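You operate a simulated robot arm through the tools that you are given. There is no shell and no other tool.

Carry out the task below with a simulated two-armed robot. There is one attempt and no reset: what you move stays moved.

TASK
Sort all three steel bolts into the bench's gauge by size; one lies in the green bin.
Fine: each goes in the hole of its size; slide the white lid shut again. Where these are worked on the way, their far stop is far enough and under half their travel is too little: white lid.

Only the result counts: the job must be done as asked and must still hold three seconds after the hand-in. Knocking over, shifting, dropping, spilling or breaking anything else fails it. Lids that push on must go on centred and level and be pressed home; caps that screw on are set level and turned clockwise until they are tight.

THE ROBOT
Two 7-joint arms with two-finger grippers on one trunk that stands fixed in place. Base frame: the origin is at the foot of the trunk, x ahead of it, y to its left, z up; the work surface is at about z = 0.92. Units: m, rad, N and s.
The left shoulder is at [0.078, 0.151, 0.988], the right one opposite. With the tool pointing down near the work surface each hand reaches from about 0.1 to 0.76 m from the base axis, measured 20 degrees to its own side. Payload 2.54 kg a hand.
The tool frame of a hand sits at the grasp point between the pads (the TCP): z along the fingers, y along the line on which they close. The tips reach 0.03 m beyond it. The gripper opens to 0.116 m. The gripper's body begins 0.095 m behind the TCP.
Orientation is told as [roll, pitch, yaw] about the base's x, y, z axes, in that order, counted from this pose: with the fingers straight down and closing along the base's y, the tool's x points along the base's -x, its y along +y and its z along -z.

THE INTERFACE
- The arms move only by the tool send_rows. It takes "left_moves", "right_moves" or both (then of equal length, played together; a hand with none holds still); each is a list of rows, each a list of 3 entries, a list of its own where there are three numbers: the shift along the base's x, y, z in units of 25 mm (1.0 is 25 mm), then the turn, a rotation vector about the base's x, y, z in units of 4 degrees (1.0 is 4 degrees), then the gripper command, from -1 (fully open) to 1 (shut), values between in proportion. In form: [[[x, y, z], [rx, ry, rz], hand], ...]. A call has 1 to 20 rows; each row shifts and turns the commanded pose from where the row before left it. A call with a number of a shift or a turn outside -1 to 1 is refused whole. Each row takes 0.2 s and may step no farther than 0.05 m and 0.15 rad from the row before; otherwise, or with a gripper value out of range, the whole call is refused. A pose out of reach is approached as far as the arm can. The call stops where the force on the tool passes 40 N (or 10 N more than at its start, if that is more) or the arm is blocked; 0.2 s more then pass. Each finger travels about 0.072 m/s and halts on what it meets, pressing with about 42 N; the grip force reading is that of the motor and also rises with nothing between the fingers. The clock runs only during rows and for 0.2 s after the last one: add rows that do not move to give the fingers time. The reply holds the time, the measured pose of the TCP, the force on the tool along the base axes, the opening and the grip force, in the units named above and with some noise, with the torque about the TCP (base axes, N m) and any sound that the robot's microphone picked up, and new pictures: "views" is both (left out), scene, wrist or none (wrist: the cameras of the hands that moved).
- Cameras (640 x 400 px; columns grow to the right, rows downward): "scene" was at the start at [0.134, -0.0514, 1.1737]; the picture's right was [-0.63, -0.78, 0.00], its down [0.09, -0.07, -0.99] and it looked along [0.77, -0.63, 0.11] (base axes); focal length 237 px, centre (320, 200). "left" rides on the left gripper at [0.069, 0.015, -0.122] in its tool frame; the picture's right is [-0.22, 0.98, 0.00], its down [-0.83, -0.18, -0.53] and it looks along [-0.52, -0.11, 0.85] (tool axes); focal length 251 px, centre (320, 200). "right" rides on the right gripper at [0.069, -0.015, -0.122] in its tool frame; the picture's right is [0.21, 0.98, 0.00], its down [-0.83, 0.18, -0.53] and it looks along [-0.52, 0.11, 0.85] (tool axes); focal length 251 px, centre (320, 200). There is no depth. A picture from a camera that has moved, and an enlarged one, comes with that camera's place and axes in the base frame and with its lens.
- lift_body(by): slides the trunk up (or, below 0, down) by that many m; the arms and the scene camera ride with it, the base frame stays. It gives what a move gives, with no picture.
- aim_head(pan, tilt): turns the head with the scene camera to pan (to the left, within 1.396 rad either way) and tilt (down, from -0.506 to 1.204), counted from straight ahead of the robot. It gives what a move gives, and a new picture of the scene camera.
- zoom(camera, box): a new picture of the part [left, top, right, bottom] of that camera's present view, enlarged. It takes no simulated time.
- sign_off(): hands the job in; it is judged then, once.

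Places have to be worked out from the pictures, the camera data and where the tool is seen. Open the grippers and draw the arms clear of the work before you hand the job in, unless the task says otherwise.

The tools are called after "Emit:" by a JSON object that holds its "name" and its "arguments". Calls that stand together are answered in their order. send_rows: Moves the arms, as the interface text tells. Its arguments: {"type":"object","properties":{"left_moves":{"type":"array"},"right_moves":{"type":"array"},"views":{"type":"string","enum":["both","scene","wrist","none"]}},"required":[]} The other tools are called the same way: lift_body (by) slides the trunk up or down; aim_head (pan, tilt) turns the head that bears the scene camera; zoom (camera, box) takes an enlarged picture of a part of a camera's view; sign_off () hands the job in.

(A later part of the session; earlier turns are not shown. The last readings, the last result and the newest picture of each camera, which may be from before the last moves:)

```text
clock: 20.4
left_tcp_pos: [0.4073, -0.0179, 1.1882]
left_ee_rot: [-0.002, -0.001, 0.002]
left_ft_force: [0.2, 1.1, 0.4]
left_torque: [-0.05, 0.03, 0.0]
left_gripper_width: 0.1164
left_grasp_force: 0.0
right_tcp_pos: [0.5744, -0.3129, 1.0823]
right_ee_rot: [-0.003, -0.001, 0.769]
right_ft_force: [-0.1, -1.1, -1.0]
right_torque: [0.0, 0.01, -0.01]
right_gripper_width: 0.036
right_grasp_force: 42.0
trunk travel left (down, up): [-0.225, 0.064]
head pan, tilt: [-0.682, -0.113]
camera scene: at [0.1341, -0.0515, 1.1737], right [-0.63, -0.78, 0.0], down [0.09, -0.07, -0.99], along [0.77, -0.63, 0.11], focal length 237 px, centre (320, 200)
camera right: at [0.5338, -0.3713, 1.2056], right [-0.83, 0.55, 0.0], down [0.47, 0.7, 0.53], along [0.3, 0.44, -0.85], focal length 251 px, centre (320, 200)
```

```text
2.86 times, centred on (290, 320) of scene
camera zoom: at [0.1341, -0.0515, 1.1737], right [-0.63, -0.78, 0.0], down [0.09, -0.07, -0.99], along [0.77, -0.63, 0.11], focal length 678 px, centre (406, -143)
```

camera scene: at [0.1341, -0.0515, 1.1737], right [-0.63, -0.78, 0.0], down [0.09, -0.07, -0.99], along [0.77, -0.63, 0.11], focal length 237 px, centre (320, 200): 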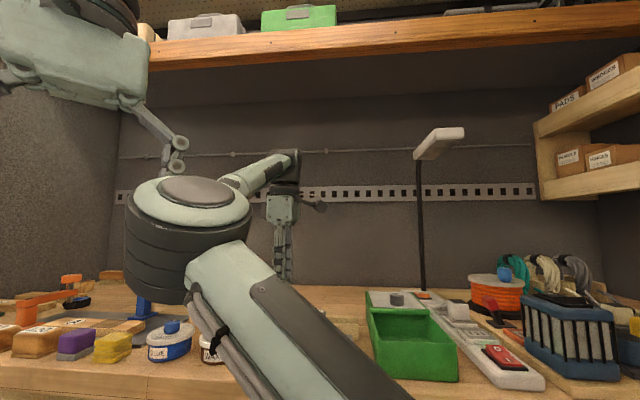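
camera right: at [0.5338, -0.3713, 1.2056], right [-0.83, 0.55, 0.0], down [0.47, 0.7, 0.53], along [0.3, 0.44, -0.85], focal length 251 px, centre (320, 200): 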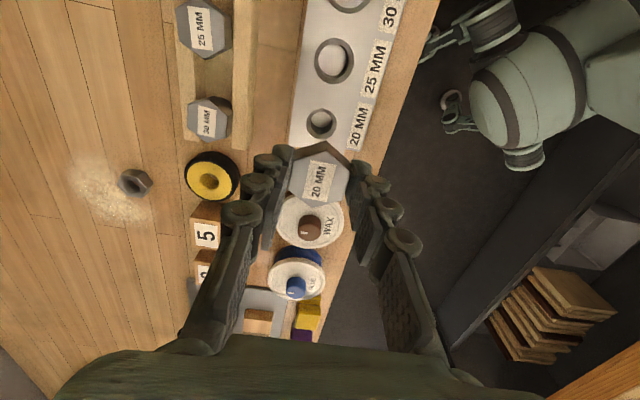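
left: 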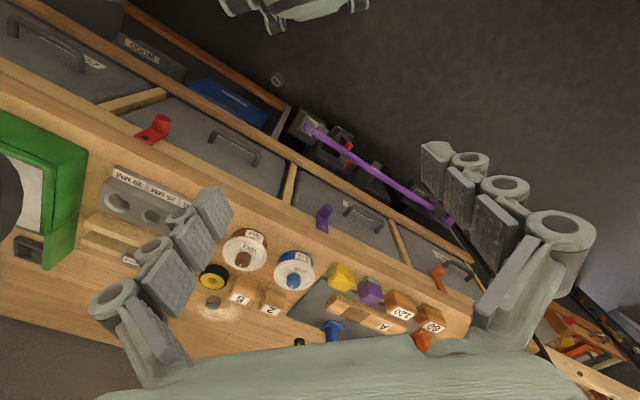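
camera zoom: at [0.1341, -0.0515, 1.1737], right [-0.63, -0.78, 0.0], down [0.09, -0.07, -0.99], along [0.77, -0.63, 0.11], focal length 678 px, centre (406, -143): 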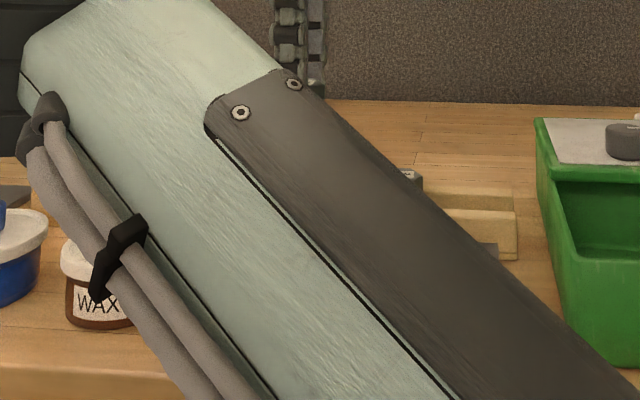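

Triangulating gives gauge top z≈0.950 and the 20 hole at [0.5716, -0.3134]; the bolt is ~2 mm off in x. I correct and lower until the shank is just above the hole.

Emit:
{"name": "send_rows", "arguments": {"right_moves": [[[-0.068, 0.008, 0], [0, 0, 0], 1], [[0, 0, -0.8], [0, 0, 0], 1], [[0, 0, -0.8], [0, 0, 0], 1], [[0, 0, -0.8], [0, 0, 0], 1], [[0, 0, 0], [0, 0, 0], 1]], "views": "both"}}

Emit:
{"name": "zoom", "arguments": {"camera": "right", "box": [240, 50, 400, 250]}}

Emit:
{"name": "zoom", "arguments": {"camera": "scene", "box": [230, 250, 350, 390]}}

```text
clock: 21.6
left_tcp_pos: [0.4074, -0.0199, 1.1889]
left_ee_rot: [-0.001, 0.0, 0.001]
left_ft_force: [0.7, 0.4, 0.2]
left_torque: [-0.03, -0.01, 0.05]
left_gripper_width: 0.116
left_grasp_force: 0.1
right_tcp_pos: [0.5716, -0.3124, 1.0208]
right_ee_rot: [-0.004, 0.0, 0.768]
right_ft_force: [0.1, -0.4, -1.6]
right_torque: [0.0, 0.02, 0.02]
right_gripper_width: 0.0359
right_grasp_force: 41.6
trunk travel left (down, up): [-0.225, 0.064]
head pan, tilt: [-0.682, -0.113]
camera scene: at [0.134, -0.0515, 1.1737], right [-0.63, -0.78, 0.0], down [0.09, -0.07, -0.99], along [0.77, -0.63, 0.11], focal length 237 px, centre (320, 200)
camera right: at [0.532, -0.3715, 1.1441], right [-0.83, 0.55, 0.0], down [0.47, 0.7, 0.53], along [0.3, 0.44, -0.85], focal length 251 px, centre (320, 200)
```

scene: 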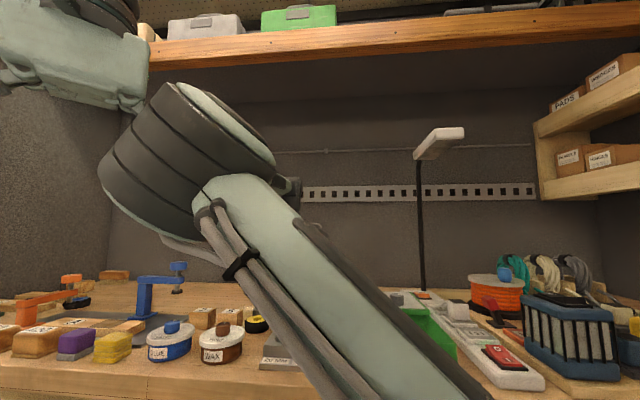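
right: 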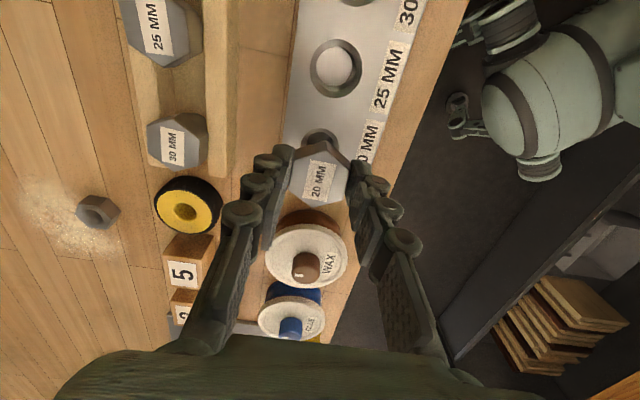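

```text
2.00 times, centred on (320, 150) of right
camera zoom: at [0.532, -0.3715, 1.1441], right [-0.83, 0.55, 0.0], down [0.47, 0.7, 0.53], along [0.3, 0.44, -0.85], focal length 503 px, centre (320, 300)
```

zoom: 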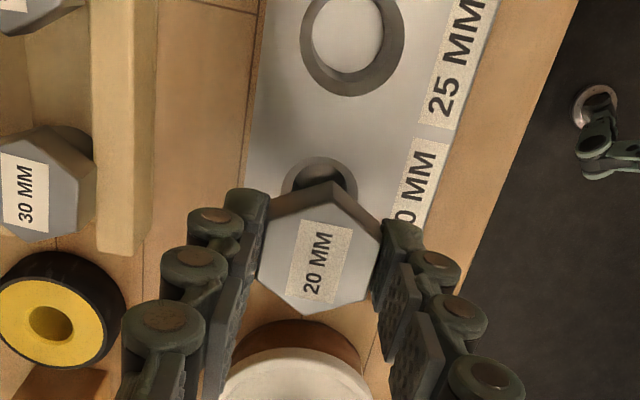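

```text
2.86 times, centred on (290, 320) of scene
camera zoom: at [0.134, -0.0515, 1.1737], right [-0.63, -0.78, 0.0], down [0.09, -0.07, -0.99], along [0.77, -0.63, 0.11], focal length 678 px, centre (406, -143)
```

zoom: 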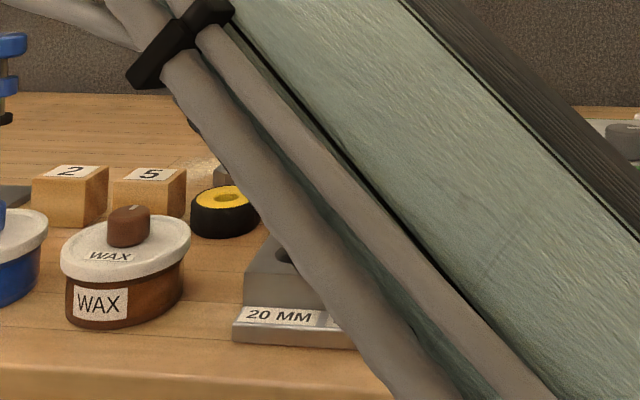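

Column alignment of bolt and hole matches within a millimetre. I lower gently into the hole in 4 mm steps, watching forces.

Emit:
{"name": "send_rows", "arguments": {"right_moves": [[[0, 0, -0.2], [0, 0, 0], 1], [[0, 0, -0.2], [0, 0, 0], 1], [[0, 0, -0.16], [0, 0, 0], 1], [[0, 0, -0.16], [0, 0, 0], 1], [[0, 0, -0.16], [0, 0, 0], 1], [[0, 0, 0], [0, 0, 0], 1]], "views": "wrist"}}

```text
clock: 23.0
left_tcp_pos: [0.4079, -0.0188, 1.189]
left_ee_rot: [-0.002, 0.0, 0.003]
left_ft_force: [-0.2, -0.7, 0.4]
left_torque: [0.05, 0.0, -0.05]
left_gripper_width: 0.116
left_grasp_force: 0.0
right_tcp_pos: [0.5705, -0.3122, 1.0007]
right_ee_rot: [-0.001, 0.001, 0.768]
right_ft_force: [-1.4, -3.4, -1.3]
right_torque: [-0.09, 0.06, 0.02]
right_gripper_width: 0.0358
right_grasp_force: 42.1
trunk travel left (down, up): [-0.225, 0.064]
head pan, tilt: [-0.682, -0.113]
camera right: at [0.5308, -0.3715, 1.1232], right [-0.83, 0.55, 0.0], down [0.47, 0.7, 0.53], along [0.3, 0.44, -0.85], focal length 251 px, centre (320, 200)
```

right: 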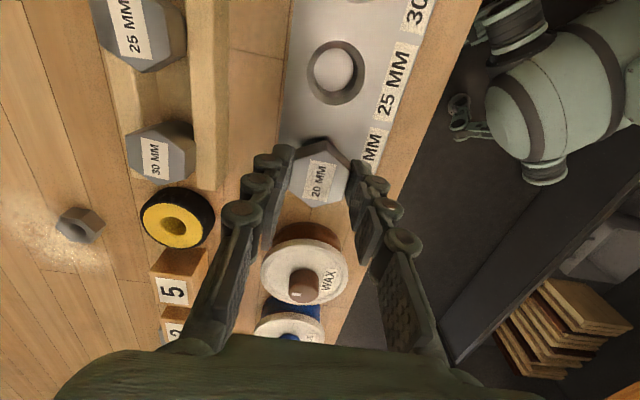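

The shank is entering with slight side load (−y). I nudge the hand ~1 mm that way and continue lowering.

Emit:
{"name": "send_rows", "arguments": {"right_moves": [[[-0.03, -0.04, 0], [0, 0, 0], 1], [[0, 0, -0.12], [0, 0, 0], 1], [[0, 0, -0.12], [0, 0, 0], 1], [[0, 0, -0.12], [0, 0, 0], 1], [[0, 0, 0], [0, 0, 0], 1]], "views": "wrist"}}

```text
clock: 24.2
left_tcp_pos: [0.4069, -0.018, 1.189]
left_ee_rot: [-0.004, 0.0, 0.001]
left_ft_force: [-0.8, 0.2, 0.3]
left_torque: [0.02, 0.0, 0.04]
left_gripper_width: 0.1161
left_grasp_force: 0.1
right_tcp_pos: [0.5707, -0.3133, 0.9907]
right_ee_rot: [-0.003, 0.002, 0.769]
right_ft_force: [-0.6, -0.1, -0.2]
right_torque: [0.01, -0.01, 0.02]
right_gripper_width: 0.0359
right_grasp_force: 41.5
trunk travel left (down, up): [-0.225, 0.064]
head pan, tilt: [-0.682, -0.113]
camera right: at [0.5312, -0.3718, 1.1149], right [-0.83, 0.55, 0.0], down [0.47, 0.7, 0.53], along [0.3, 0.44, -0.85], focal length 251 px, centre (320, 200)
```

right: 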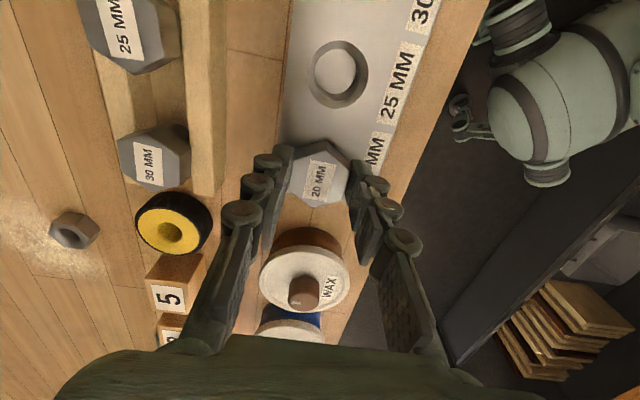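

Side load is gone and it slides in freely. I continue lowering in 2 mm steps until it seats.

Emit:
{"name": "send_rows", "arguments": {"right_moves": [[[0, 0, -0.08], [0, 0, 0], 1], [[0, 0, -0.08], [0, 0, 0], 1], [[0, 0, -0.08], [0, 0, 0], 1], [[0, 0, 0], [0, 0, 0], 1]], "views": "wrist"}}

```text
clock: 25.2
left_tcp_pos: [0.4072, -0.0184, 1.19]
left_ee_rot: [-0.002, 0.0, 0.002]
left_ft_force: [-0.1, 0.5, 0.3]
left_torque: [0.0, 0.0, -0.01]
left_gripper_width: 0.1158
left_grasp_force: 0.0
right_tcp_pos: [0.5717, -0.3128, 0.9868]
right_ee_rot: [-0.005, -0.003, 0.768]
right_ft_force: [1.2, -1.0, 4.8]
right_torque: [0.05, -0.07, -0.03]
right_gripper_width: 0.036
right_grasp_force: 42.3
trunk travel left (down, up): [-0.225, 0.064]
head pan, tilt: [-0.682, -0.113]
camera right: at [0.5304, -0.3714, 1.1088], right [-0.83, 0.55, 0.0], down [0.47, 0.71, 0.53], along [0.3, 0.44, -0.85], focal length 251 px, centre (320, 200)
```

right: 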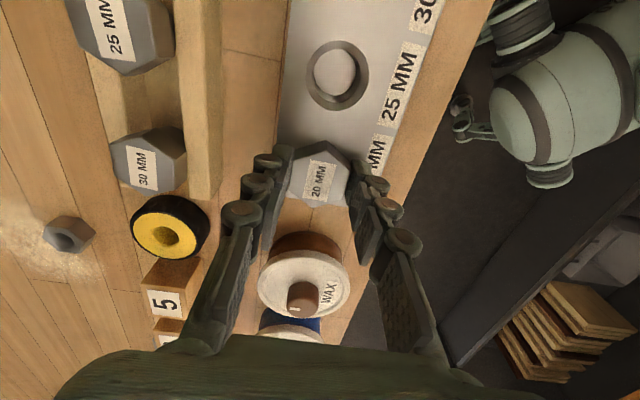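

Contact at z≈0.986 (about +5 N), exactly the expected seating height. I release by opening slightly and rise straight up.

Emit:
{"name": "send_rows", "arguments": {"right_moves": [[[0, 0, -0.04], [0, 0, 0], 1], [[0, 0, 0], [0, 0, 0], 0.6], [[0, 0, 0], [0, 0, 0], 0.2], [[0, 0, 0], [0, 0, 0], 0.05], [[0, 0, 0], [0, 0, 0], 0.05], [[0, 0, 0.4], [0, 0, 0], 0.05], [[0, 0, 0.8], [0, 0, 0], 0.05], [[0, 0, 0.8], [0, 0, 0], 0.05], [[0, 0, 0.8], [0, 0, 0], 0.05], [[0, 0, 0.8], [0, 0, 0], 0.05], [[0, 0, 0], [0, 0, 0], 0.05]], "views": "both"}}

Emit:
{"name": "zoom", "arguments": {"camera": "right", "box": [140, 0, 380, 220]}}

```text
clock: 27.6
left_tcp_pos: [0.4078, -0.0185, 1.1883]
left_ee_rot: [-0.002, 0.0, 0.003]
left_ft_force: [-0.9, 0.2, -0.5]
left_torque: [0.01, -0.03, 0.0]
left_gripper_width: 0.116
left_grasp_force: 0.1
right_tcp_pos: [0.5702, -0.3118, 1.0753]
right_ee_rot: [-0.001, -0.001, 0.767]
right_ft_force: [-0.5, 0.3, 0.0]
right_torque: [0.01, -0.04, 0.03]
right_gripper_width: 0.0551
right_grasp_force: 0.1
trunk travel left (down, up): [-0.225, 0.064]
head pan, tilt: [-0.682, -0.113]
camera scene: at [0.1341, -0.0514, 1.1737], right [-0.63, -0.78, 0.0], down [0.09, -0.07, -0.99], along [0.77, -0.63, 0.11], focal length 237 px, centre (320, 200)
camera right: at [0.5311, -0.3713, 1.1972], right [-0.83, 0.55, 0.0], down [0.47, 0.7, 0.53], along [0.3, 0.44, -0.85], focal length 251 px, centre (320, 200)
```

scene: 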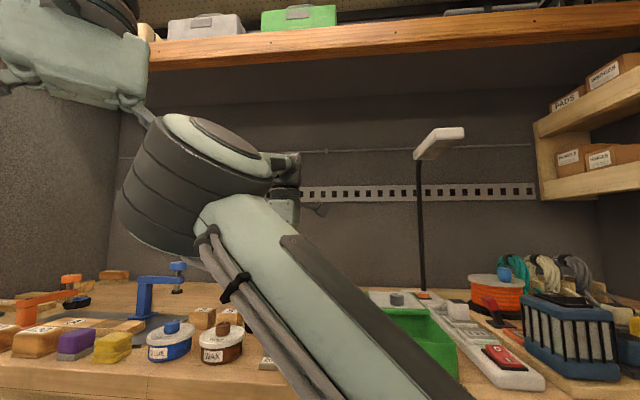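
right: 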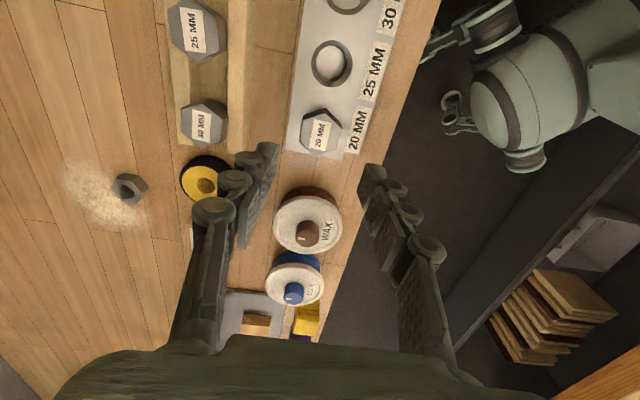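

```text
1.82 times, centred on (260, 110) of right
camera zoom: at [0.5311, -0.3713, 1.1972], right [-0.83, 0.55, 0.0], down [0.47, 0.7, 0.53], along [0.3, 0.44, -0.85], focal length 457 px, centre (429, 364)
```

zoom: 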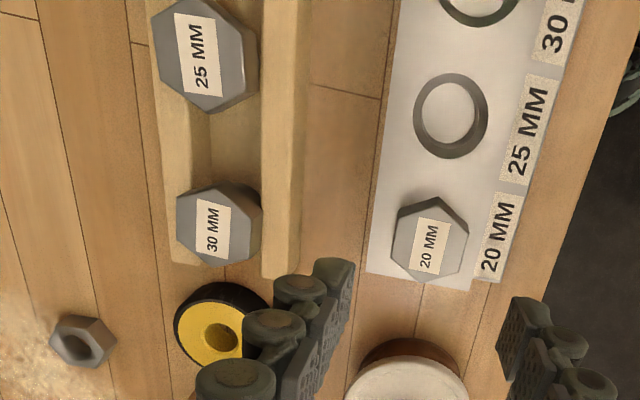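

The 20 MM bolt is seated flush. Now I zoom on the two rack bolts to measure their centres and flats.

Emit:
{"name": "zoom", "arguments": {"camera": "right", "box": [140, 0, 260, 160]}}

Emit:
{"name": "zoom", "arguments": {"camera": "right", "box": [280, 0, 400, 160]}}

```text
2.50 times, centred on (200, 80) of right
camera zoom: at [0.5311, -0.3713, 1.1972], right [-0.83, 0.55, 0.0], down [0.47, 0.7, 0.53], along [0.3, 0.44, -0.85], focal length 629 px, centre (620, 500)
```

zoom: 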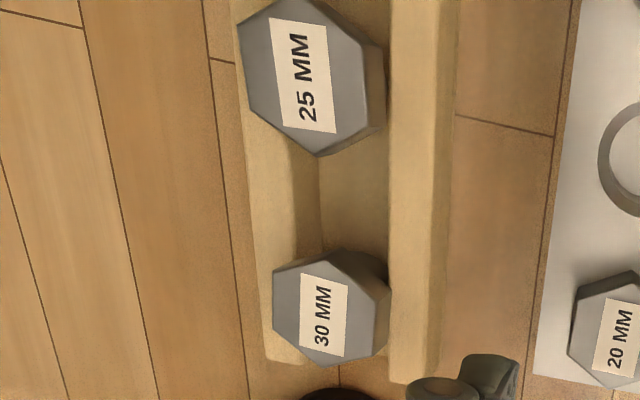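

```text
2.50 times, centred on (340, 80) of right
camera zoom: at [0.5311, -0.3713, 1.1972], right [-0.83, 0.55, 0.0], down [0.47, 0.7, 0.53], along [0.3, 0.44, -0.85], focal length 629 px, centre (270, 500)
```

zoom: 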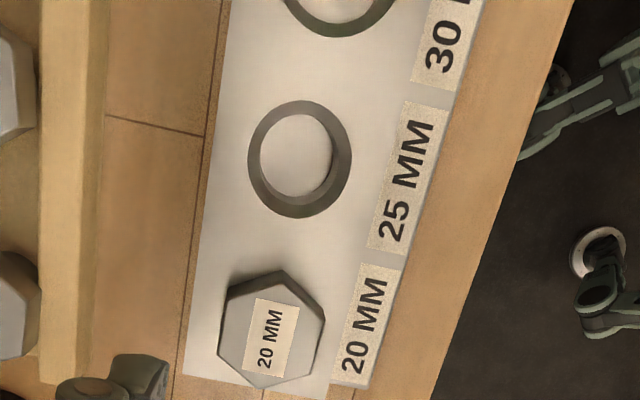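

Bolt 25 is at ~[0.6055, -0.430] and bolt 30 at ~[0.654, -0.379], head tops ≈0.97. I move above the 30 MM bolt for a closer look.

Emit:
{"name": "send_rows", "arguments": {"right_moves": [[[0.83, -0.67, 0], [0, 0, 0], -0.05], [[0.83, -0.67, 0], [0, 0, 0], -0.05], [[0.83, -0.67, 0], [0, 0, 0], -0.05], [[0.83, -0.67, 0], [0, 0, 0], -0.05], [[0, 0, 0], [0, 0, 0], -0.05]], "views": "both"}}

Emit:
{"name": "zoom", "arguments": {"camera": "right", "box": [230, 0, 410, 200]}}

Emit:
{"name": "zoom", "arguments": {"camera": "scene", "box": [230, 250, 350, 390]}}

```text
clock: 28.8
left_tcp_pos: [0.4061, -0.0185, 1.1889]
left_ee_rot: [-0.002, -0.002, 0.001]
left_ft_force: [0.7, 0.1, -0.4]
left_torque: [-0.01, -0.03, -0.01]
left_gripper_width: 0.1161
left_grasp_force: 0.1
right_tcp_pos: [0.6531, -0.3804, 1.0727]
right_ee_rot: [-0.001, 0.002, 0.767]
right_ft_force: [-0.5, 0.1, 0.9]
right_torque: [0.0, -0.01, 0.05]
right_gripper_width: 0.061
right_grasp_force: 0.1
trunk travel left (down, up): [-0.225, 0.064]
head pan, tilt: [-0.682, -0.113]
camera scene: at [0.1339, -0.0513, 1.1737], right [-0.63, -0.78, 0.0], down [0.09, -0.07, -0.99], along [0.77, -0.63, 0.11], focal length 237 px, centre (320, 200)
camera right: at [0.6135, -0.4383, 1.1967], right [-0.83, 0.55, 0.0], down [0.47, 0.7, 0.53], along [0.3, 0.44, -0.85], focal length 251 px, centre (320, 200)
```

scene: 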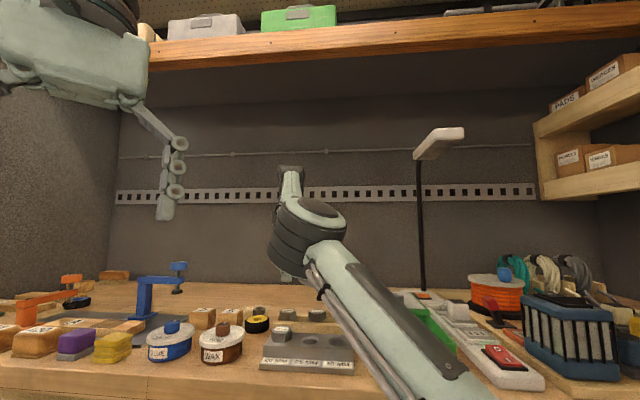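
right: 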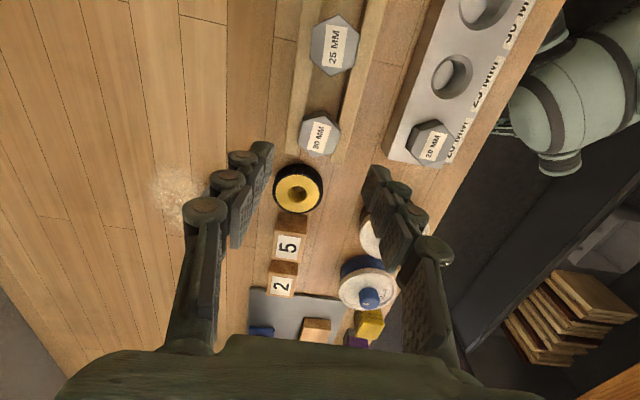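

```text
2.00 times, centred on (320, 100) of right
camera zoom: at [0.6135, -0.4383, 1.1967], right [-0.83, 0.55, 0.0], down [0.47, 0.7, 0.53], along [0.3, 0.44, -0.85], focal length 503 px, centre (320, 400)
```

zoom: 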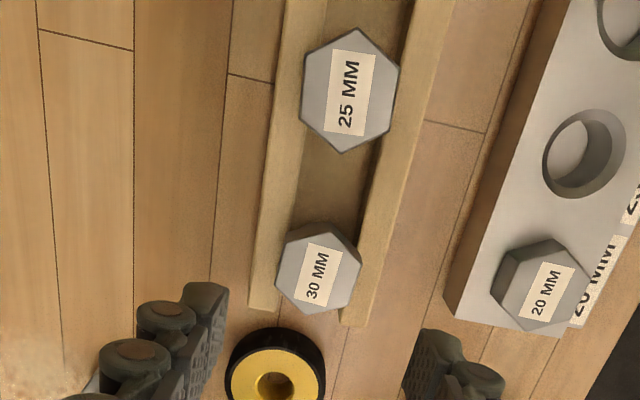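

```text
2.86 times, centred on (290, 320) of scene
camera zoom: at [0.1339, -0.0513, 1.1737], right [-0.63, -0.78, 0.0], down [0.09, -0.07, -0.99], along [0.77, -0.63, 0.11], focal length 678 px, centre (406, -143)
```

zoom: 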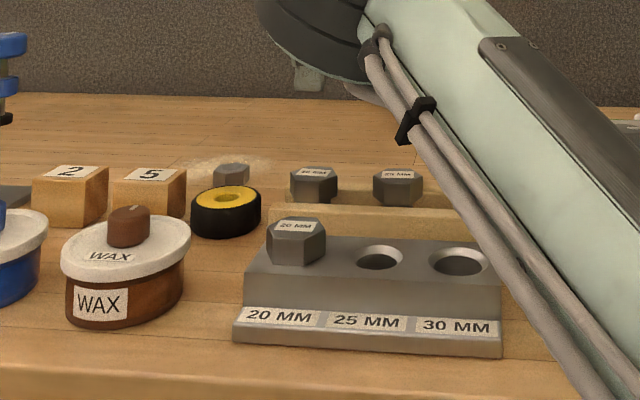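

Triangulation confirms bolt 30 at [0.655, -0.379], top z≈0.969. I zoom in to determine its flat orientation.

Emit:
{"name": "zoom", "arguments": {"camera": "right", "box": [280, 90, 360, 170]}}

Emit:
{"name": "zoom", "arguments": {"camera": "scene", "box": [265, 295, 345, 345]}}

```text
5.00 times, centred on (320, 130) of right
camera zoom: at [0.6135, -0.4383, 1.1967], right [-0.83, 0.55, 0.0], down [0.47, 0.7, 0.53], along [0.3, 0.44, -0.85], focal length 1257 px, centre (320, 550)
```

zoom: 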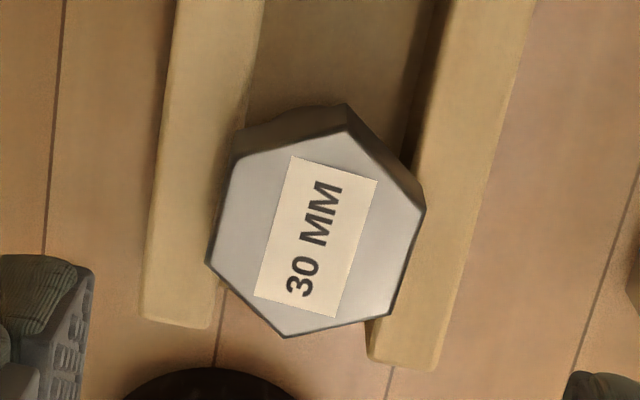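

```text
8.00 times, centred on (305, 320) of scene
camera zoom: at [0.1339, -0.0513, 1.1737], right [-0.63, -0.78, 0.0], down [0.09, -0.07, -0.99], along [0.77, -0.63, 0.11], focal length 1897 px, centre (440, -760)
```

zoom: 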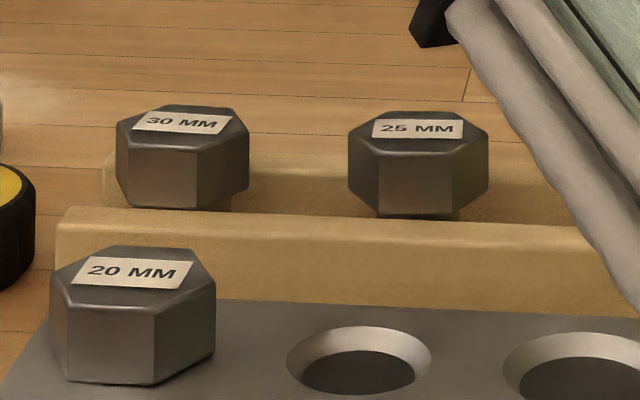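

Bolt 30's flats face ~6° off my closing direction, so I yaw −6°, correct by ~3 mm, and descend to z≈1.02 for a check.

Emit:
{"name": "send_rows", "arguments": {"right_moves": [[[0.054, 0.04, 0], [0, 0, -0.76], -0.05], [[0.054, 0.04, -0.4], [0, 0, -0.76], -0.05], [[0, 0, -0.8], [0, 0, 0], -0.05], [[0, 0, -0.8], [0, 0, 0], -0.05], [[0, 0, 0], [0, 0, 0], -0.05]], "views": "both"}}

Emit:
{"name": "zoom", "arguments": {"camera": "right", "box": [240, 90, 400, 230]}}

Emit:
{"name": "zoom", "arguments": {"camera": "scene", "box": [235, 265, 335, 345]}}

```text
clock: 30.0
left_tcp_pos: [0.4062, -0.0182, 1.1887]
left_ee_rot: [-0.001, 0.001, 0.002]
left_ft_force: [1.3, -0.7, 0.5]
left_torque: [-0.01, 0.01, 0.0]
left_gripper_width: 0.116
left_grasp_force: 0.1
right_tcp_pos: [0.6543, -0.3777, 1.0246]
right_ee_rot: [-0.002, 0.0, 0.661]
right_ft_force: [-0.1, 0.1, -0.4]
right_torque: [0.0, 0.02, 0.01]
right_gripper_width: 0.0609
right_grasp_force: 0.0
trunk travel left (down, up): [-0.225, 0.064]
head pan, tilt: [-0.682, -0.113]
camera scene: at [0.134, -0.0514, 1.1737], right [-0.63, -0.78, 0.0], down [0.09, -0.07, -0.99], along [0.77, -0.63, 0.11], focal length 237 px, centre (320, 200)
camera right: at [0.6102, -0.432, 1.1465], right [-0.77, 0.64, 0.0], down [0.54, 0.65, 0.53], along [0.34, 0.41, -0.85], focal length 251 px, centre (320, 200)
```

scene: 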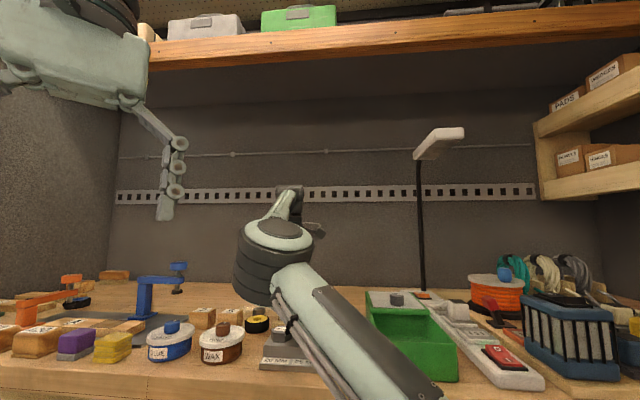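
right: 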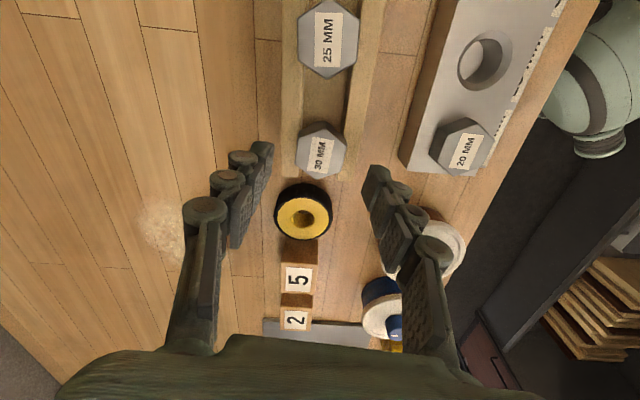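

```text
2.86 times, centred on (320, 160) of right
camera zoom: at [0.6102, -0.432, 1.1465], right [-0.77, 0.64, 0.0], down [0.54, 0.65, 0.53], along [0.34, 0.41, -0.85], focal length 718 px, centre (320, 314)
```

zoom: 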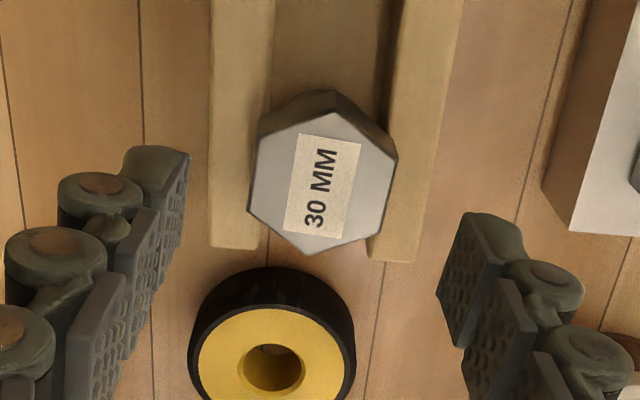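

```text
5.00 times, centred on (285, 305) of scene
camera zoom: at [0.134, -0.0514, 1.1737], right [-0.63, -0.78, 0.0], down [0.09, -0.07, -0.99], along [0.77, -0.63, 0.11], focal length 1186 px, centre (495, -325)
```

zoom: 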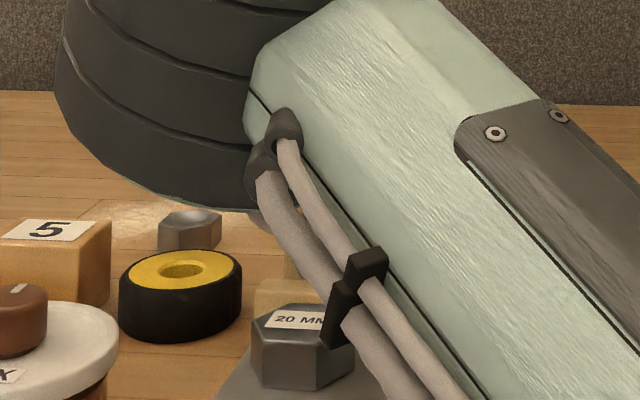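

Bolt 30 is centred under the TCP ([0.6557, -0.3779]) and its flats are parallel to the pads. I descend to z≈0.985.

Emit:
{"name": "send_rows", "arguments": {"right_moves": [[[0, 0, -0.5], [0, 0, 0], -0.05], [[0, 0, -0.5], [0, 0, 0], -0.05], [[0, 0, -0.3], [0, 0, 0], -0.05], [[0, 0, -0.28], [0, 0, 0], -0.05], [[0, 0, 0], [0, 0, 0], -0.05]], "views": "both"}}

Emit:
{"name": "zoom", "arguments": {"camera": "right", "box": [240, 110, 400, 250]}}

```text
clock: 31.2
left_tcp_pos: [0.4073, -0.0178, 1.1887]
left_ee_rot: [-0.002, 0.001, 0.001]
left_ft_force: [-0.1, 0.3, 0.0]
left_torque: [-0.03, -0.02, 0.01]
left_gripper_width: 0.116
left_grasp_force: 0.1
right_tcp_pos: [0.6557, -0.378, 0.9853]
right_ee_rot: [0.0, -0.001, 0.661]
right_ft_force: [0.3, 0.6, -0.3]
right_torque: [-0.02, 0.02, 0.01]
right_gripper_width: 0.0606
right_grasp_force: 0.1
trunk travel left (down, up): [-0.225, 0.064]
head pan, tilt: [-0.682, -0.113]
camera scene: at [0.134, -0.0514, 1.1737], right [-0.63, -0.78, 0.0], down [0.09, -0.07, -0.99], along [0.77, -0.63, 0.11], focal length 237 px, centre (320, 200)
camera right: at [0.6109, -0.4328, 1.1078], right [-0.77, 0.64, 0.0], down [0.54, 0.65, 0.53], along [0.34, 0.41, -0.85], focal length 251 px, centre (320, 200)
```

scene: 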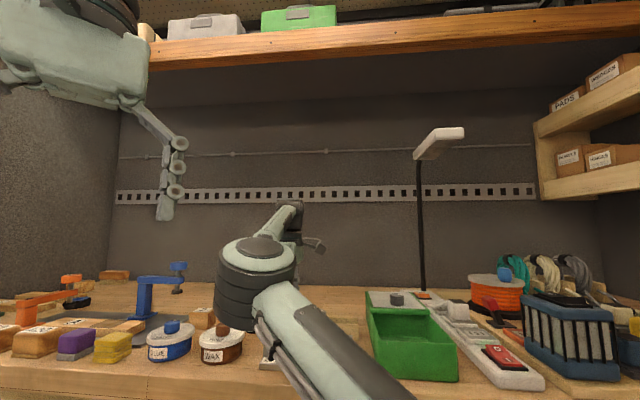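
right: 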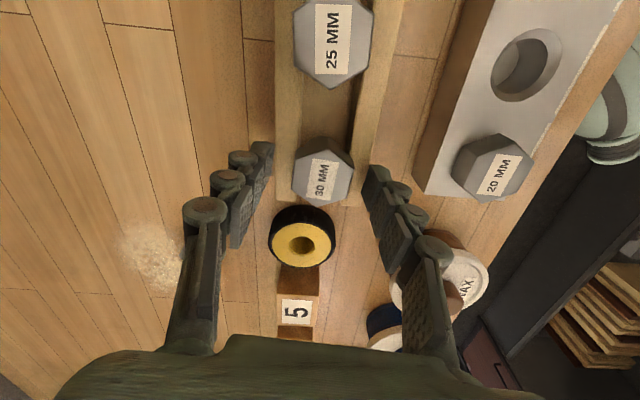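

```text
2.86 times, centred on (320, 180) of right
camera zoom: at [0.6109, -0.4328, 1.1078], right [-0.77, 0.64, 0.0], down [0.54, 0.65, 0.53], along [0.34, 0.41, -0.85], focal length 718 px, centre (320, 257)
```

zoom: 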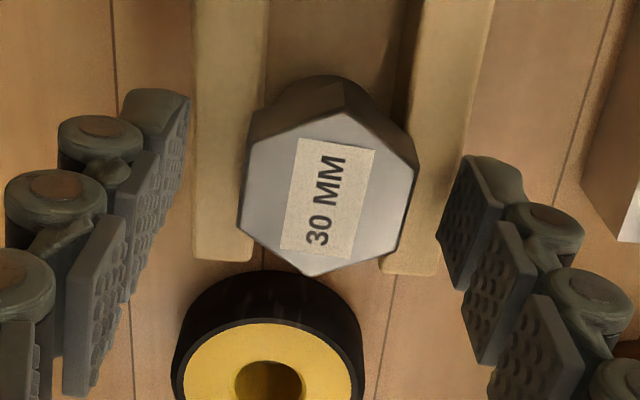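

Still centred within ~1 mm. I close on the 30 MM head.

Emit:
{"name": "send_rows", "arguments": {"right_moves": [[[0, 0, 0], [0, 0, 0], 0.3], [[0, 0, 0], [0, 0, 0], 0.6], [[0, 0, 0], [0, 0, 0], 1], [[0, 0, 0], [0, 0, 0], 1], [[0, 0, 0], [0, 0, 0], 1]], "views": "wrist"}}

Emit:
{"name": "zoom", "arguments": {"camera": "right", "box": [240, 110, 400, 250]}}

```text
clock: 32.4
left_tcp_pos: [0.4074, -0.0183, 1.1896]
left_ee_rot: [-0.001, -0.001, 0.001]
left_ft_force: [0.2, 0.2, 0.3]
left_torque: [0.01, 0.06, -0.01]
left_gripper_width: 0.116
left_grasp_force: 0.0
right_tcp_pos: [0.6558, -0.3788, 0.9857]
right_ee_rot: [-0.003, 0.001, 0.661]
right_ft_force: [-0.2, -0.4, 0.8]
right_torque: [0.06, 0.04, -0.02]
right_gripper_width: 0.0359
right_grasp_force: 41.7
trunk travel left (down, up): [-0.225, 0.064]
head pan, tilt: [-0.682, -0.113]
camera right: at [0.6108, -0.4327, 1.1079], right [-0.77, 0.64, 0.0], down [0.54, 0.65, 0.53], along [0.34, 0.41, -0.85], focal length 251 px, centre (320, 200)
```

right: 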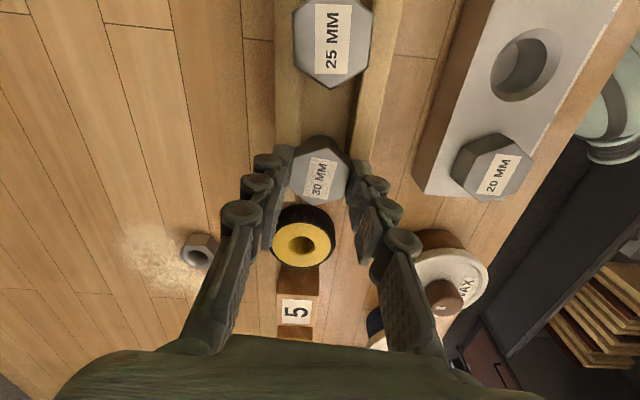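

```text
2.86 times, centred on (320, 180) of right
camera zoom: at [0.6108, -0.4327, 1.1079], right [-0.77, 0.64, 0.0], down [0.54, 0.65, 0.53], along [0.34, 0.41, -0.85], focal length 718 px, centre (320, 257)
```

zoom: 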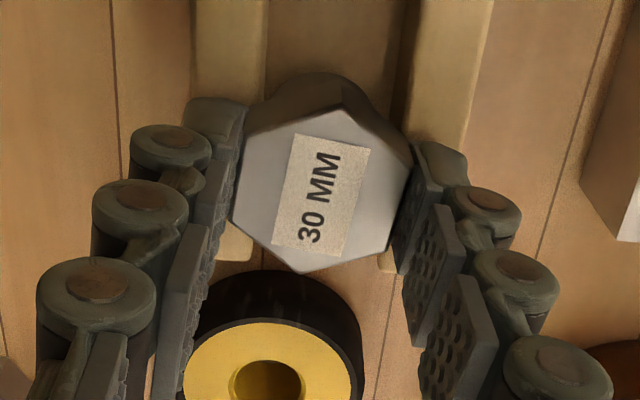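

Gripped at 36 mm and centred on the TCP. I lift straight up ~9 cm.

Emit:
{"name": "send_rows", "arguments": {"right_moves": [[[0, 0, 0.25], [0, 0, 0], 1], [[0, 0, 0.5], [0, 0, 0], 1], [[0, 0, 0.7], [0, 0, 0], 1], [[0, 0, 0.8], [0, 0, 0], 1], [[0, 0, 0.8], [0, 0, 0], 1], [[0, 0, 0.7], [0, 0, 0], 1], [[0, 0, 0], [0, 0, 0], 1]], "views": "both"}}

Emit:
{"name": "zoom", "arguments": {"camera": "scene", "box": [235, 240, 345, 345]}}

```text
clock: 34.0
left_tcp_pos: [0.4072, -0.0188, 1.1877]
left_ee_rot: [-0.002, 0.001, 0.001]
left_ft_force: [-0.5, -0.6, -0.7]
left_torque: [0.05, 0.03, -0.02]
left_gripper_width: 0.1161
left_grasp_force: 0.1
right_tcp_pos: [0.655, -0.3771, 1.0797]
right_ee_rot: [-0.002, 0.001, 0.661]
right_ft_force: [0.0, -1.4, -1.3]
right_torque: [0.0, -0.02, 0.03]
right_gripper_width: 0.0359
right_grasp_force: 41.9
trunk travel left (down, up): [-0.225, 0.064]
head pan, tilt: [-0.682, -0.113]
camera scene: at [0.1342, -0.0515, 1.1736], right [-0.63, -0.78, 0.0], down [0.09, -0.07, -0.99], along [0.77, -0.63, 0.11], focal length 237 px, centre (320, 200)
camera right: at [0.6107, -0.4325, 1.2021], right [-0.77, 0.64, 0.0], down [0.54, 0.65, 0.53], along [0.34, 0.41, -0.85], focal length 251 px, centre (320, 200)
```

scene: 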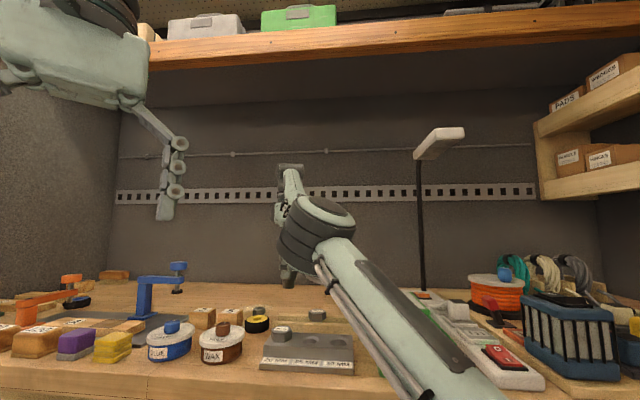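
right: 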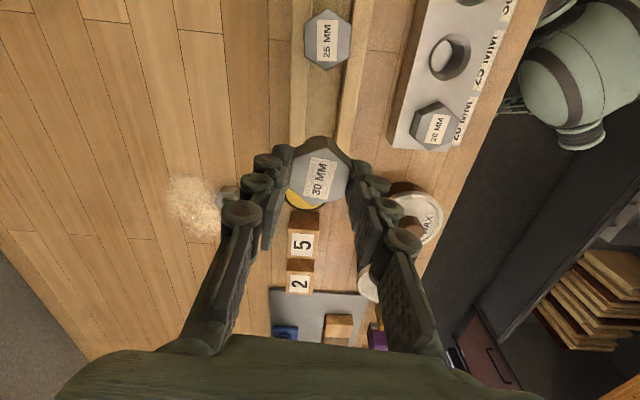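

```text
3.81 times, centred on (290, 292) of scene
camera zoom: at [0.1342, -0.0515, 1.1736], right [-0.63, -0.78, 0.0], down [0.09, -0.07, -0.99], along [0.77, -0.63, 0.11], focal length 903 px, centre (434, -152)
```

zoom: 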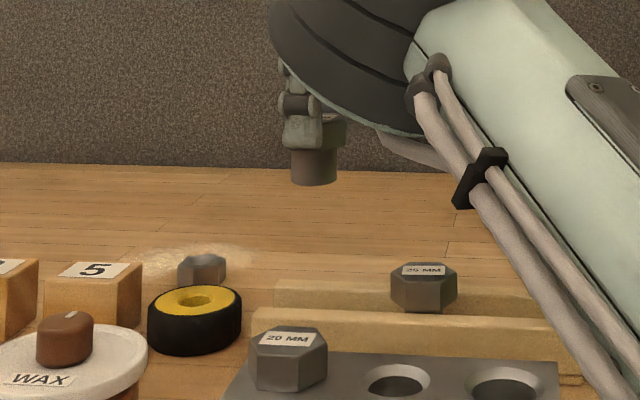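

The 30 MM bolt hangs straight. I carry it to above the 30 hole near [0.492, -0.393], yawing back +6°.

Emit:
{"name": "send_rows", "arguments": {"right_moves": [[[-0.468, -0.043, 0], [0, 0, 0.3], 1], [[-0.935, -0.087, 0], [0, 0, 0.4], 1], [[-0.935, -0.087, 0], [0, 0, 0.4], 1], [[-0.935, -0.087, 0], [0, 0, 0.42], 1], [[-0.935, -0.087, 0], [0, 0, 0], 1], [[-0.935, -0.087, 0], [0, 0, 0], 1], [[-0.935, -0.087, 0], [0, 0, 0], 1], [[-0.468, -0.043, 0], [0, 0, 0], 1], [[0, 0, 0], [0, 0, 0], 1]], "views": "both"}}

Emit:
{"name": "zoom", "arguments": {"camera": "right", "box": [240, 50, 400, 250]}}

Emit:
{"name": "zoom", "arguments": {"camera": "scene", "box": [245, 270, 385, 390]}}

```text
clock: 36.0
left_tcp_pos: [0.4081, -0.0184, 1.1884]
left_ee_rot: [-0.003, 0.0, 0.002]
left_ft_force: [0.8, -0.4, 0.0]
left_torque: [0.02, 0.02, -0.02]
left_gripper_width: 0.116
left_grasp_force: 0.2
right_tcp_pos: [0.4916, -0.3927, 1.0787]
right_ee_rot: [-0.002, 0.0, 0.766]
right_ft_force: [-0.7, 0.2, -1.3]
right_torque: [0.0, 0.02, 0.0]
right_gripper_width: 0.0359
right_grasp_force: 42.4
trunk travel left (down, up): [-0.225, 0.064]
head pan, tilt: [-0.682, -0.113]
camera scene: at [0.1341, -0.0515, 1.1736], right [-0.63, -0.78, 0.0], down [0.09, -0.07, -0.99], along [0.77, -0.63, 0.11], focal length 237 px, centre (320, 200)
camera right: at [0.453, -0.4519, 1.2012], right [-0.83, 0.55, 0.0], down [0.47, 0.7, 0.53], along [0.3, 0.44, -0.85], focal length 251 px, centre (320, 200)
```

scene: 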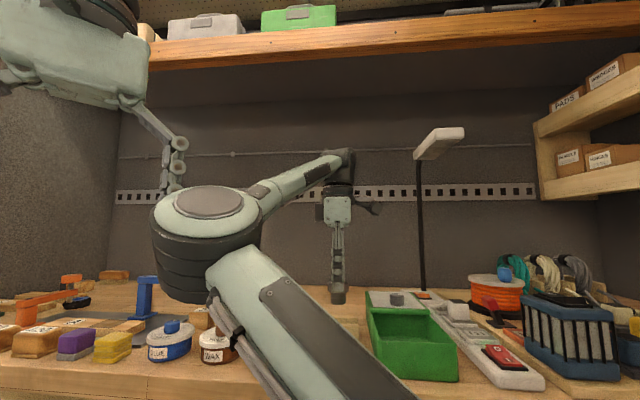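
right: 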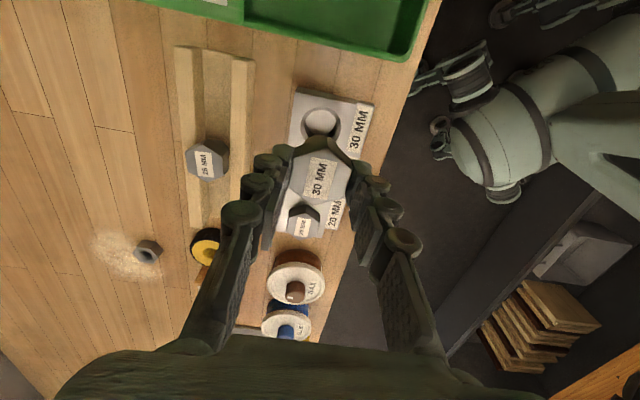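

```text
2.00 times, centred on (320, 150) of right
camera zoom: at [0.453, -0.4519, 1.2012], right [-0.83, 0.55, 0.0], down [0.47, 0.7, 0.53], along [0.3, 0.44, -0.85], focal length 503 px, centre (320, 300)
```

zoom: 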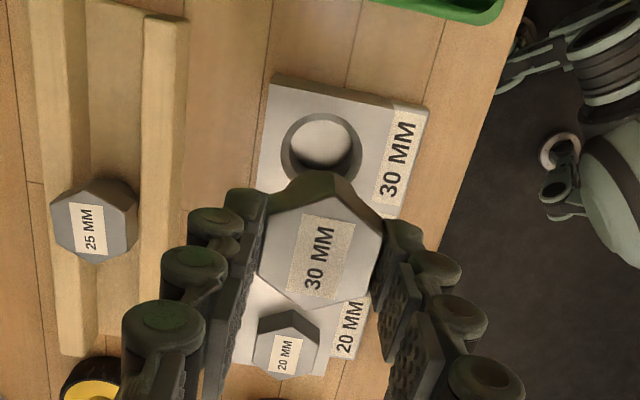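

```text
3.33 times, centred on (315, 330) of scene
camera zoom: at [0.1341, -0.0515, 1.1736], right [-0.63, -0.78, 0.0], down [0.09, -0.07, -0.99], along [0.77, -0.63, 0.11], focal length 790 px, centre (337, -233)
```

zoom: 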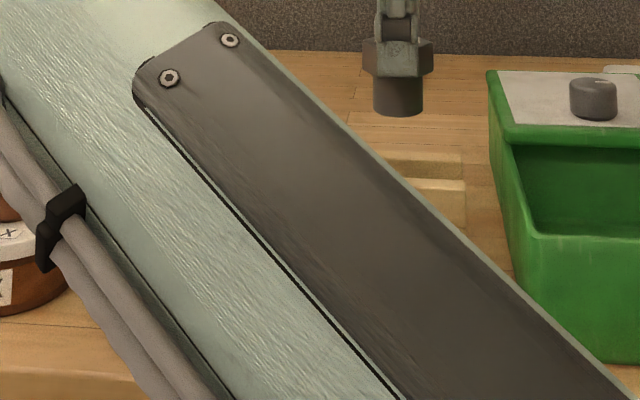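

The 30 hole projects exactly where predicted (±0.5 mm) and the bolt is centred over it. I lower it to just above the gauge and then begin entry in small steps.

Emit:
{"name": "send_rows", "arguments": {"right_moves": [[[-0.03, 0.0, -0.5], [0, 0, 0], 1], [[0, 0, -0.8], [0, 0, 0], 1], [[0, 0, -0.8], [0, 0, 0], 1], [[0, 0, -0.3], [0, 0, 0], 1], [[0, 0, -0.2], [0, 0, 0], 1], [[0, 0, -0.16], [0, 0, 0], 1], [[0, 0, -0.16], [0, 0, 0], 1], [[0, 0, 0], [0, 0, 0], 1]], "views": "wrist"}}

Emit:
{"name": "zoom", "arguments": {"camera": "right", "box": [240, 50, 400, 250]}}

```text
clock: 37.8
left_tcp_pos: [0.4072, -0.0174, 1.1894]
left_ee_rot: [-0.001, 0.0, 0.001]
left_ft_force: [0.3, 0.8, 0.3]
left_torque: [0.01, -0.05, 0.02]
left_gripper_width: 0.116
left_grasp_force: 0.1
right_tcp_pos: [0.4912, -0.3933, 1.0063]
right_ee_rot: [-0.002, -0.002, 0.767]
right_ft_force: [0.3, 0.0, -0.8]
right_torque: [-0.02, -0.02, -0.02]
right_gripper_width: 0.0358
right_grasp_force: 42.1
trunk travel left (down, up): [-0.225, 0.064]
head pan, tilt: [-0.682, -0.113]
camera right: at [0.4515, -0.4522, 1.1289], right [-0.83, 0.55, 0.0], down [0.47, 0.7, 0.53], along [0.3, 0.44, -0.85], focal length 251 px, centre (320, 200)
```

right: 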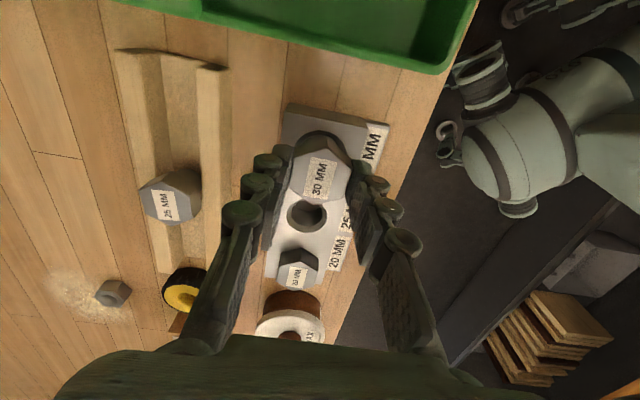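

```text
2.00 times, centred on (320, 150) of right
camera zoom: at [0.4515, -0.4522, 1.1289], right [-0.83, 0.55, 0.0], down [0.47, 0.7, 0.53], along [0.3, 0.44, -0.85], focal length 503 px, centre (320, 300)
```

zoom: 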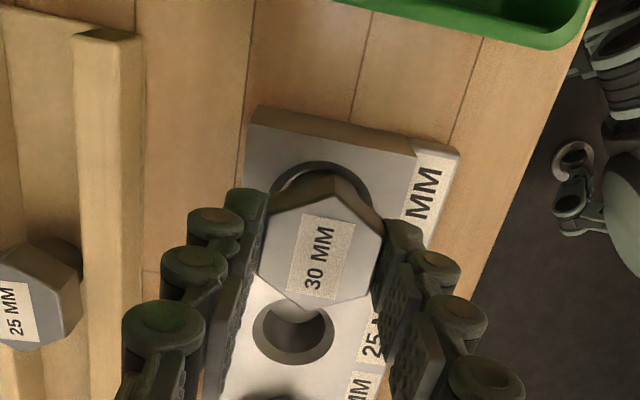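

No contact force yet, and the rim looks concentric around the shank. I continue lowering in 3 mm steps.

Emit:
{"name": "send_rows", "arguments": {"right_moves": [[[0, 0, -0.12], [0, 0, 0], 1], [[0, 0, -0.12], [0, 0, 0], 1], [[0, 0, -0.12], [0, 0, 0], 1], [[0, 0, 0], [0, 0, 0], 1]], "views": "wrist"}}

```text
clock: 38.8
left_tcp_pos: [0.4068, -0.0176, 1.1887]
left_ee_rot: [-0.001, 0.001, 0.002]
left_ft_force: [-1.9, -0.1, 0.3]
left_torque: [0.0, 0.0, 0.03]
left_gripper_width: 0.116
left_grasp_force: 0.0
right_tcp_pos: [0.4915, -0.3938, 0.9969]
right_ee_rot: [-0.002, -0.001, 0.769]
right_ft_force: [2.5, 1.8, -1.0]
right_torque: [0.12, -0.1, 0.01]
right_gripper_width: 0.0359
right_grasp_force: 41.7
trunk travel left (down, up): [-0.225, 0.064]
head pan, tilt: [-0.682, -0.113]
camera right: at [0.4521, -0.452, 1.1195], right [-0.83, 0.55, 0.0], down [0.47, 0.7, 0.53], along [0.3, 0.44, -0.85], focal length 251 px, centre (320, 200)
```

right: 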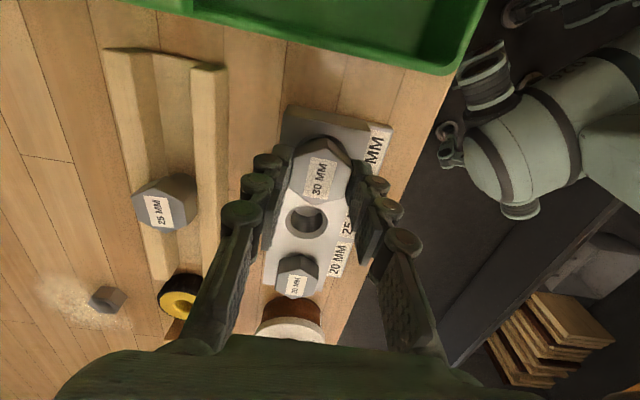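

Entering with a small side push toward (+x,+y); I shift ~0.7 mm that way and keep lowering to the seat.

Emit:
{"name": "send_rows", "arguments": {"right_moves": [[[0.025, 0.018, 0], [0, 0, 0], 1], [[0, 0, -0.1], [0, 0, 0], 1], [[0, 0, -0.1], [0, 0, 0], 1], [[0, 0, -0.08], [0, 0, 0], 1], [[0, 0, -0.06], [0, 0, 0], 1], [[0, 0, 0], [0, 0, 0], 1]], "views": "wrist"}}

```text
clock: 40.2
left_tcp_pos: [0.4076, -0.0177, 1.188]
left_ee_rot: [-0.002, -0.002, 0.001]
left_ft_force: [0.7, -0.1, 0.5]
left_torque: [0.02, -0.03, 0.01]
left_gripper_width: 0.1159
left_grasp_force: 0.1
right_tcp_pos: [0.4914, -0.3933, 0.9884]
right_ee_rot: [-0.003, -0.001, 0.77]
right_ft_force: [-0.4, 0.8, -1.7]
right_torque: [0.02, -0.02, 0.03]
right_gripper_width: 0.0357
right_grasp_force: 41.9
trunk travel left (down, up): [-0.225, 0.064]
head pan, tilt: [-0.682, -0.113]
camera right: at [0.4525, -0.4521, 1.111], right [-0.83, 0.55, 0.0], down [0.47, 0.7, 0.53], along [0.3, 0.44, -0.85], focal length 251 px, centre (320, 200)
```

right: 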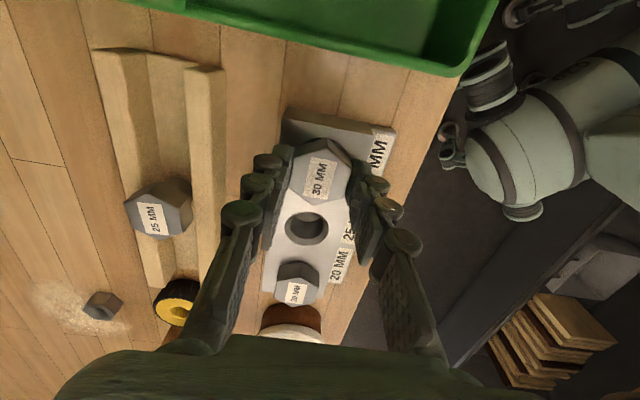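

Free-sliding with no side load at z≈0.988; I continue in 1.5 mm steps to feel the seat.

Emit:
{"name": "send_rows", "arguments": {"right_moves": [[[0, 0, -0.06], [0, 0, 0], 1], [[0, 0, -0.06], [0, 0, 0], 1], [[0, 0, -0.04], [0, 0, 0], 1], [[0, 0, 0], [0, 0, 0], 1]], "views": "wrist"}}

```text
clock: 41.2
left_tcp_pos: [0.4078, -0.0181, 1.189]
left_ee_rot: [-0.001, -0.003, 0.001]
left_ft_force: [-1.0, 0.8, 0.2]
left_torque: [0.0, 0.0, -0.01]
left_gripper_width: 0.1161
left_grasp_force: 0.1
right_tcp_pos: [0.4924, -0.3923, 0.9857]
right_ee_rot: [-0.006, 0.0, 0.766]
right_ft_force: [4.5, -0.1, 10.6]
right_torque: [0.03, -0.02, -0.03]
right_gripper_width: 0.0358
right_grasp_force: 42.5
trunk travel left (down, up): [-0.225, 0.064]
head pan, tilt: [-0.682, -0.113]
camera right: at [0.4526, -0.4514, 1.1081], right [-0.83, 0.55, 0.0], down [0.47, 0.71, 0.53], along [0.3, 0.44, -0.85], focal length 251 px, centre (320, 200)
```

right: 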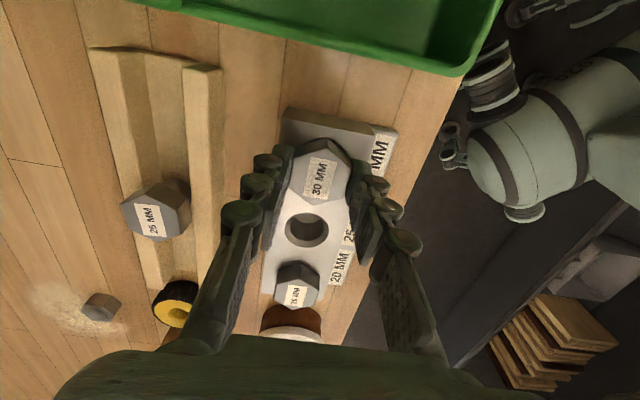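

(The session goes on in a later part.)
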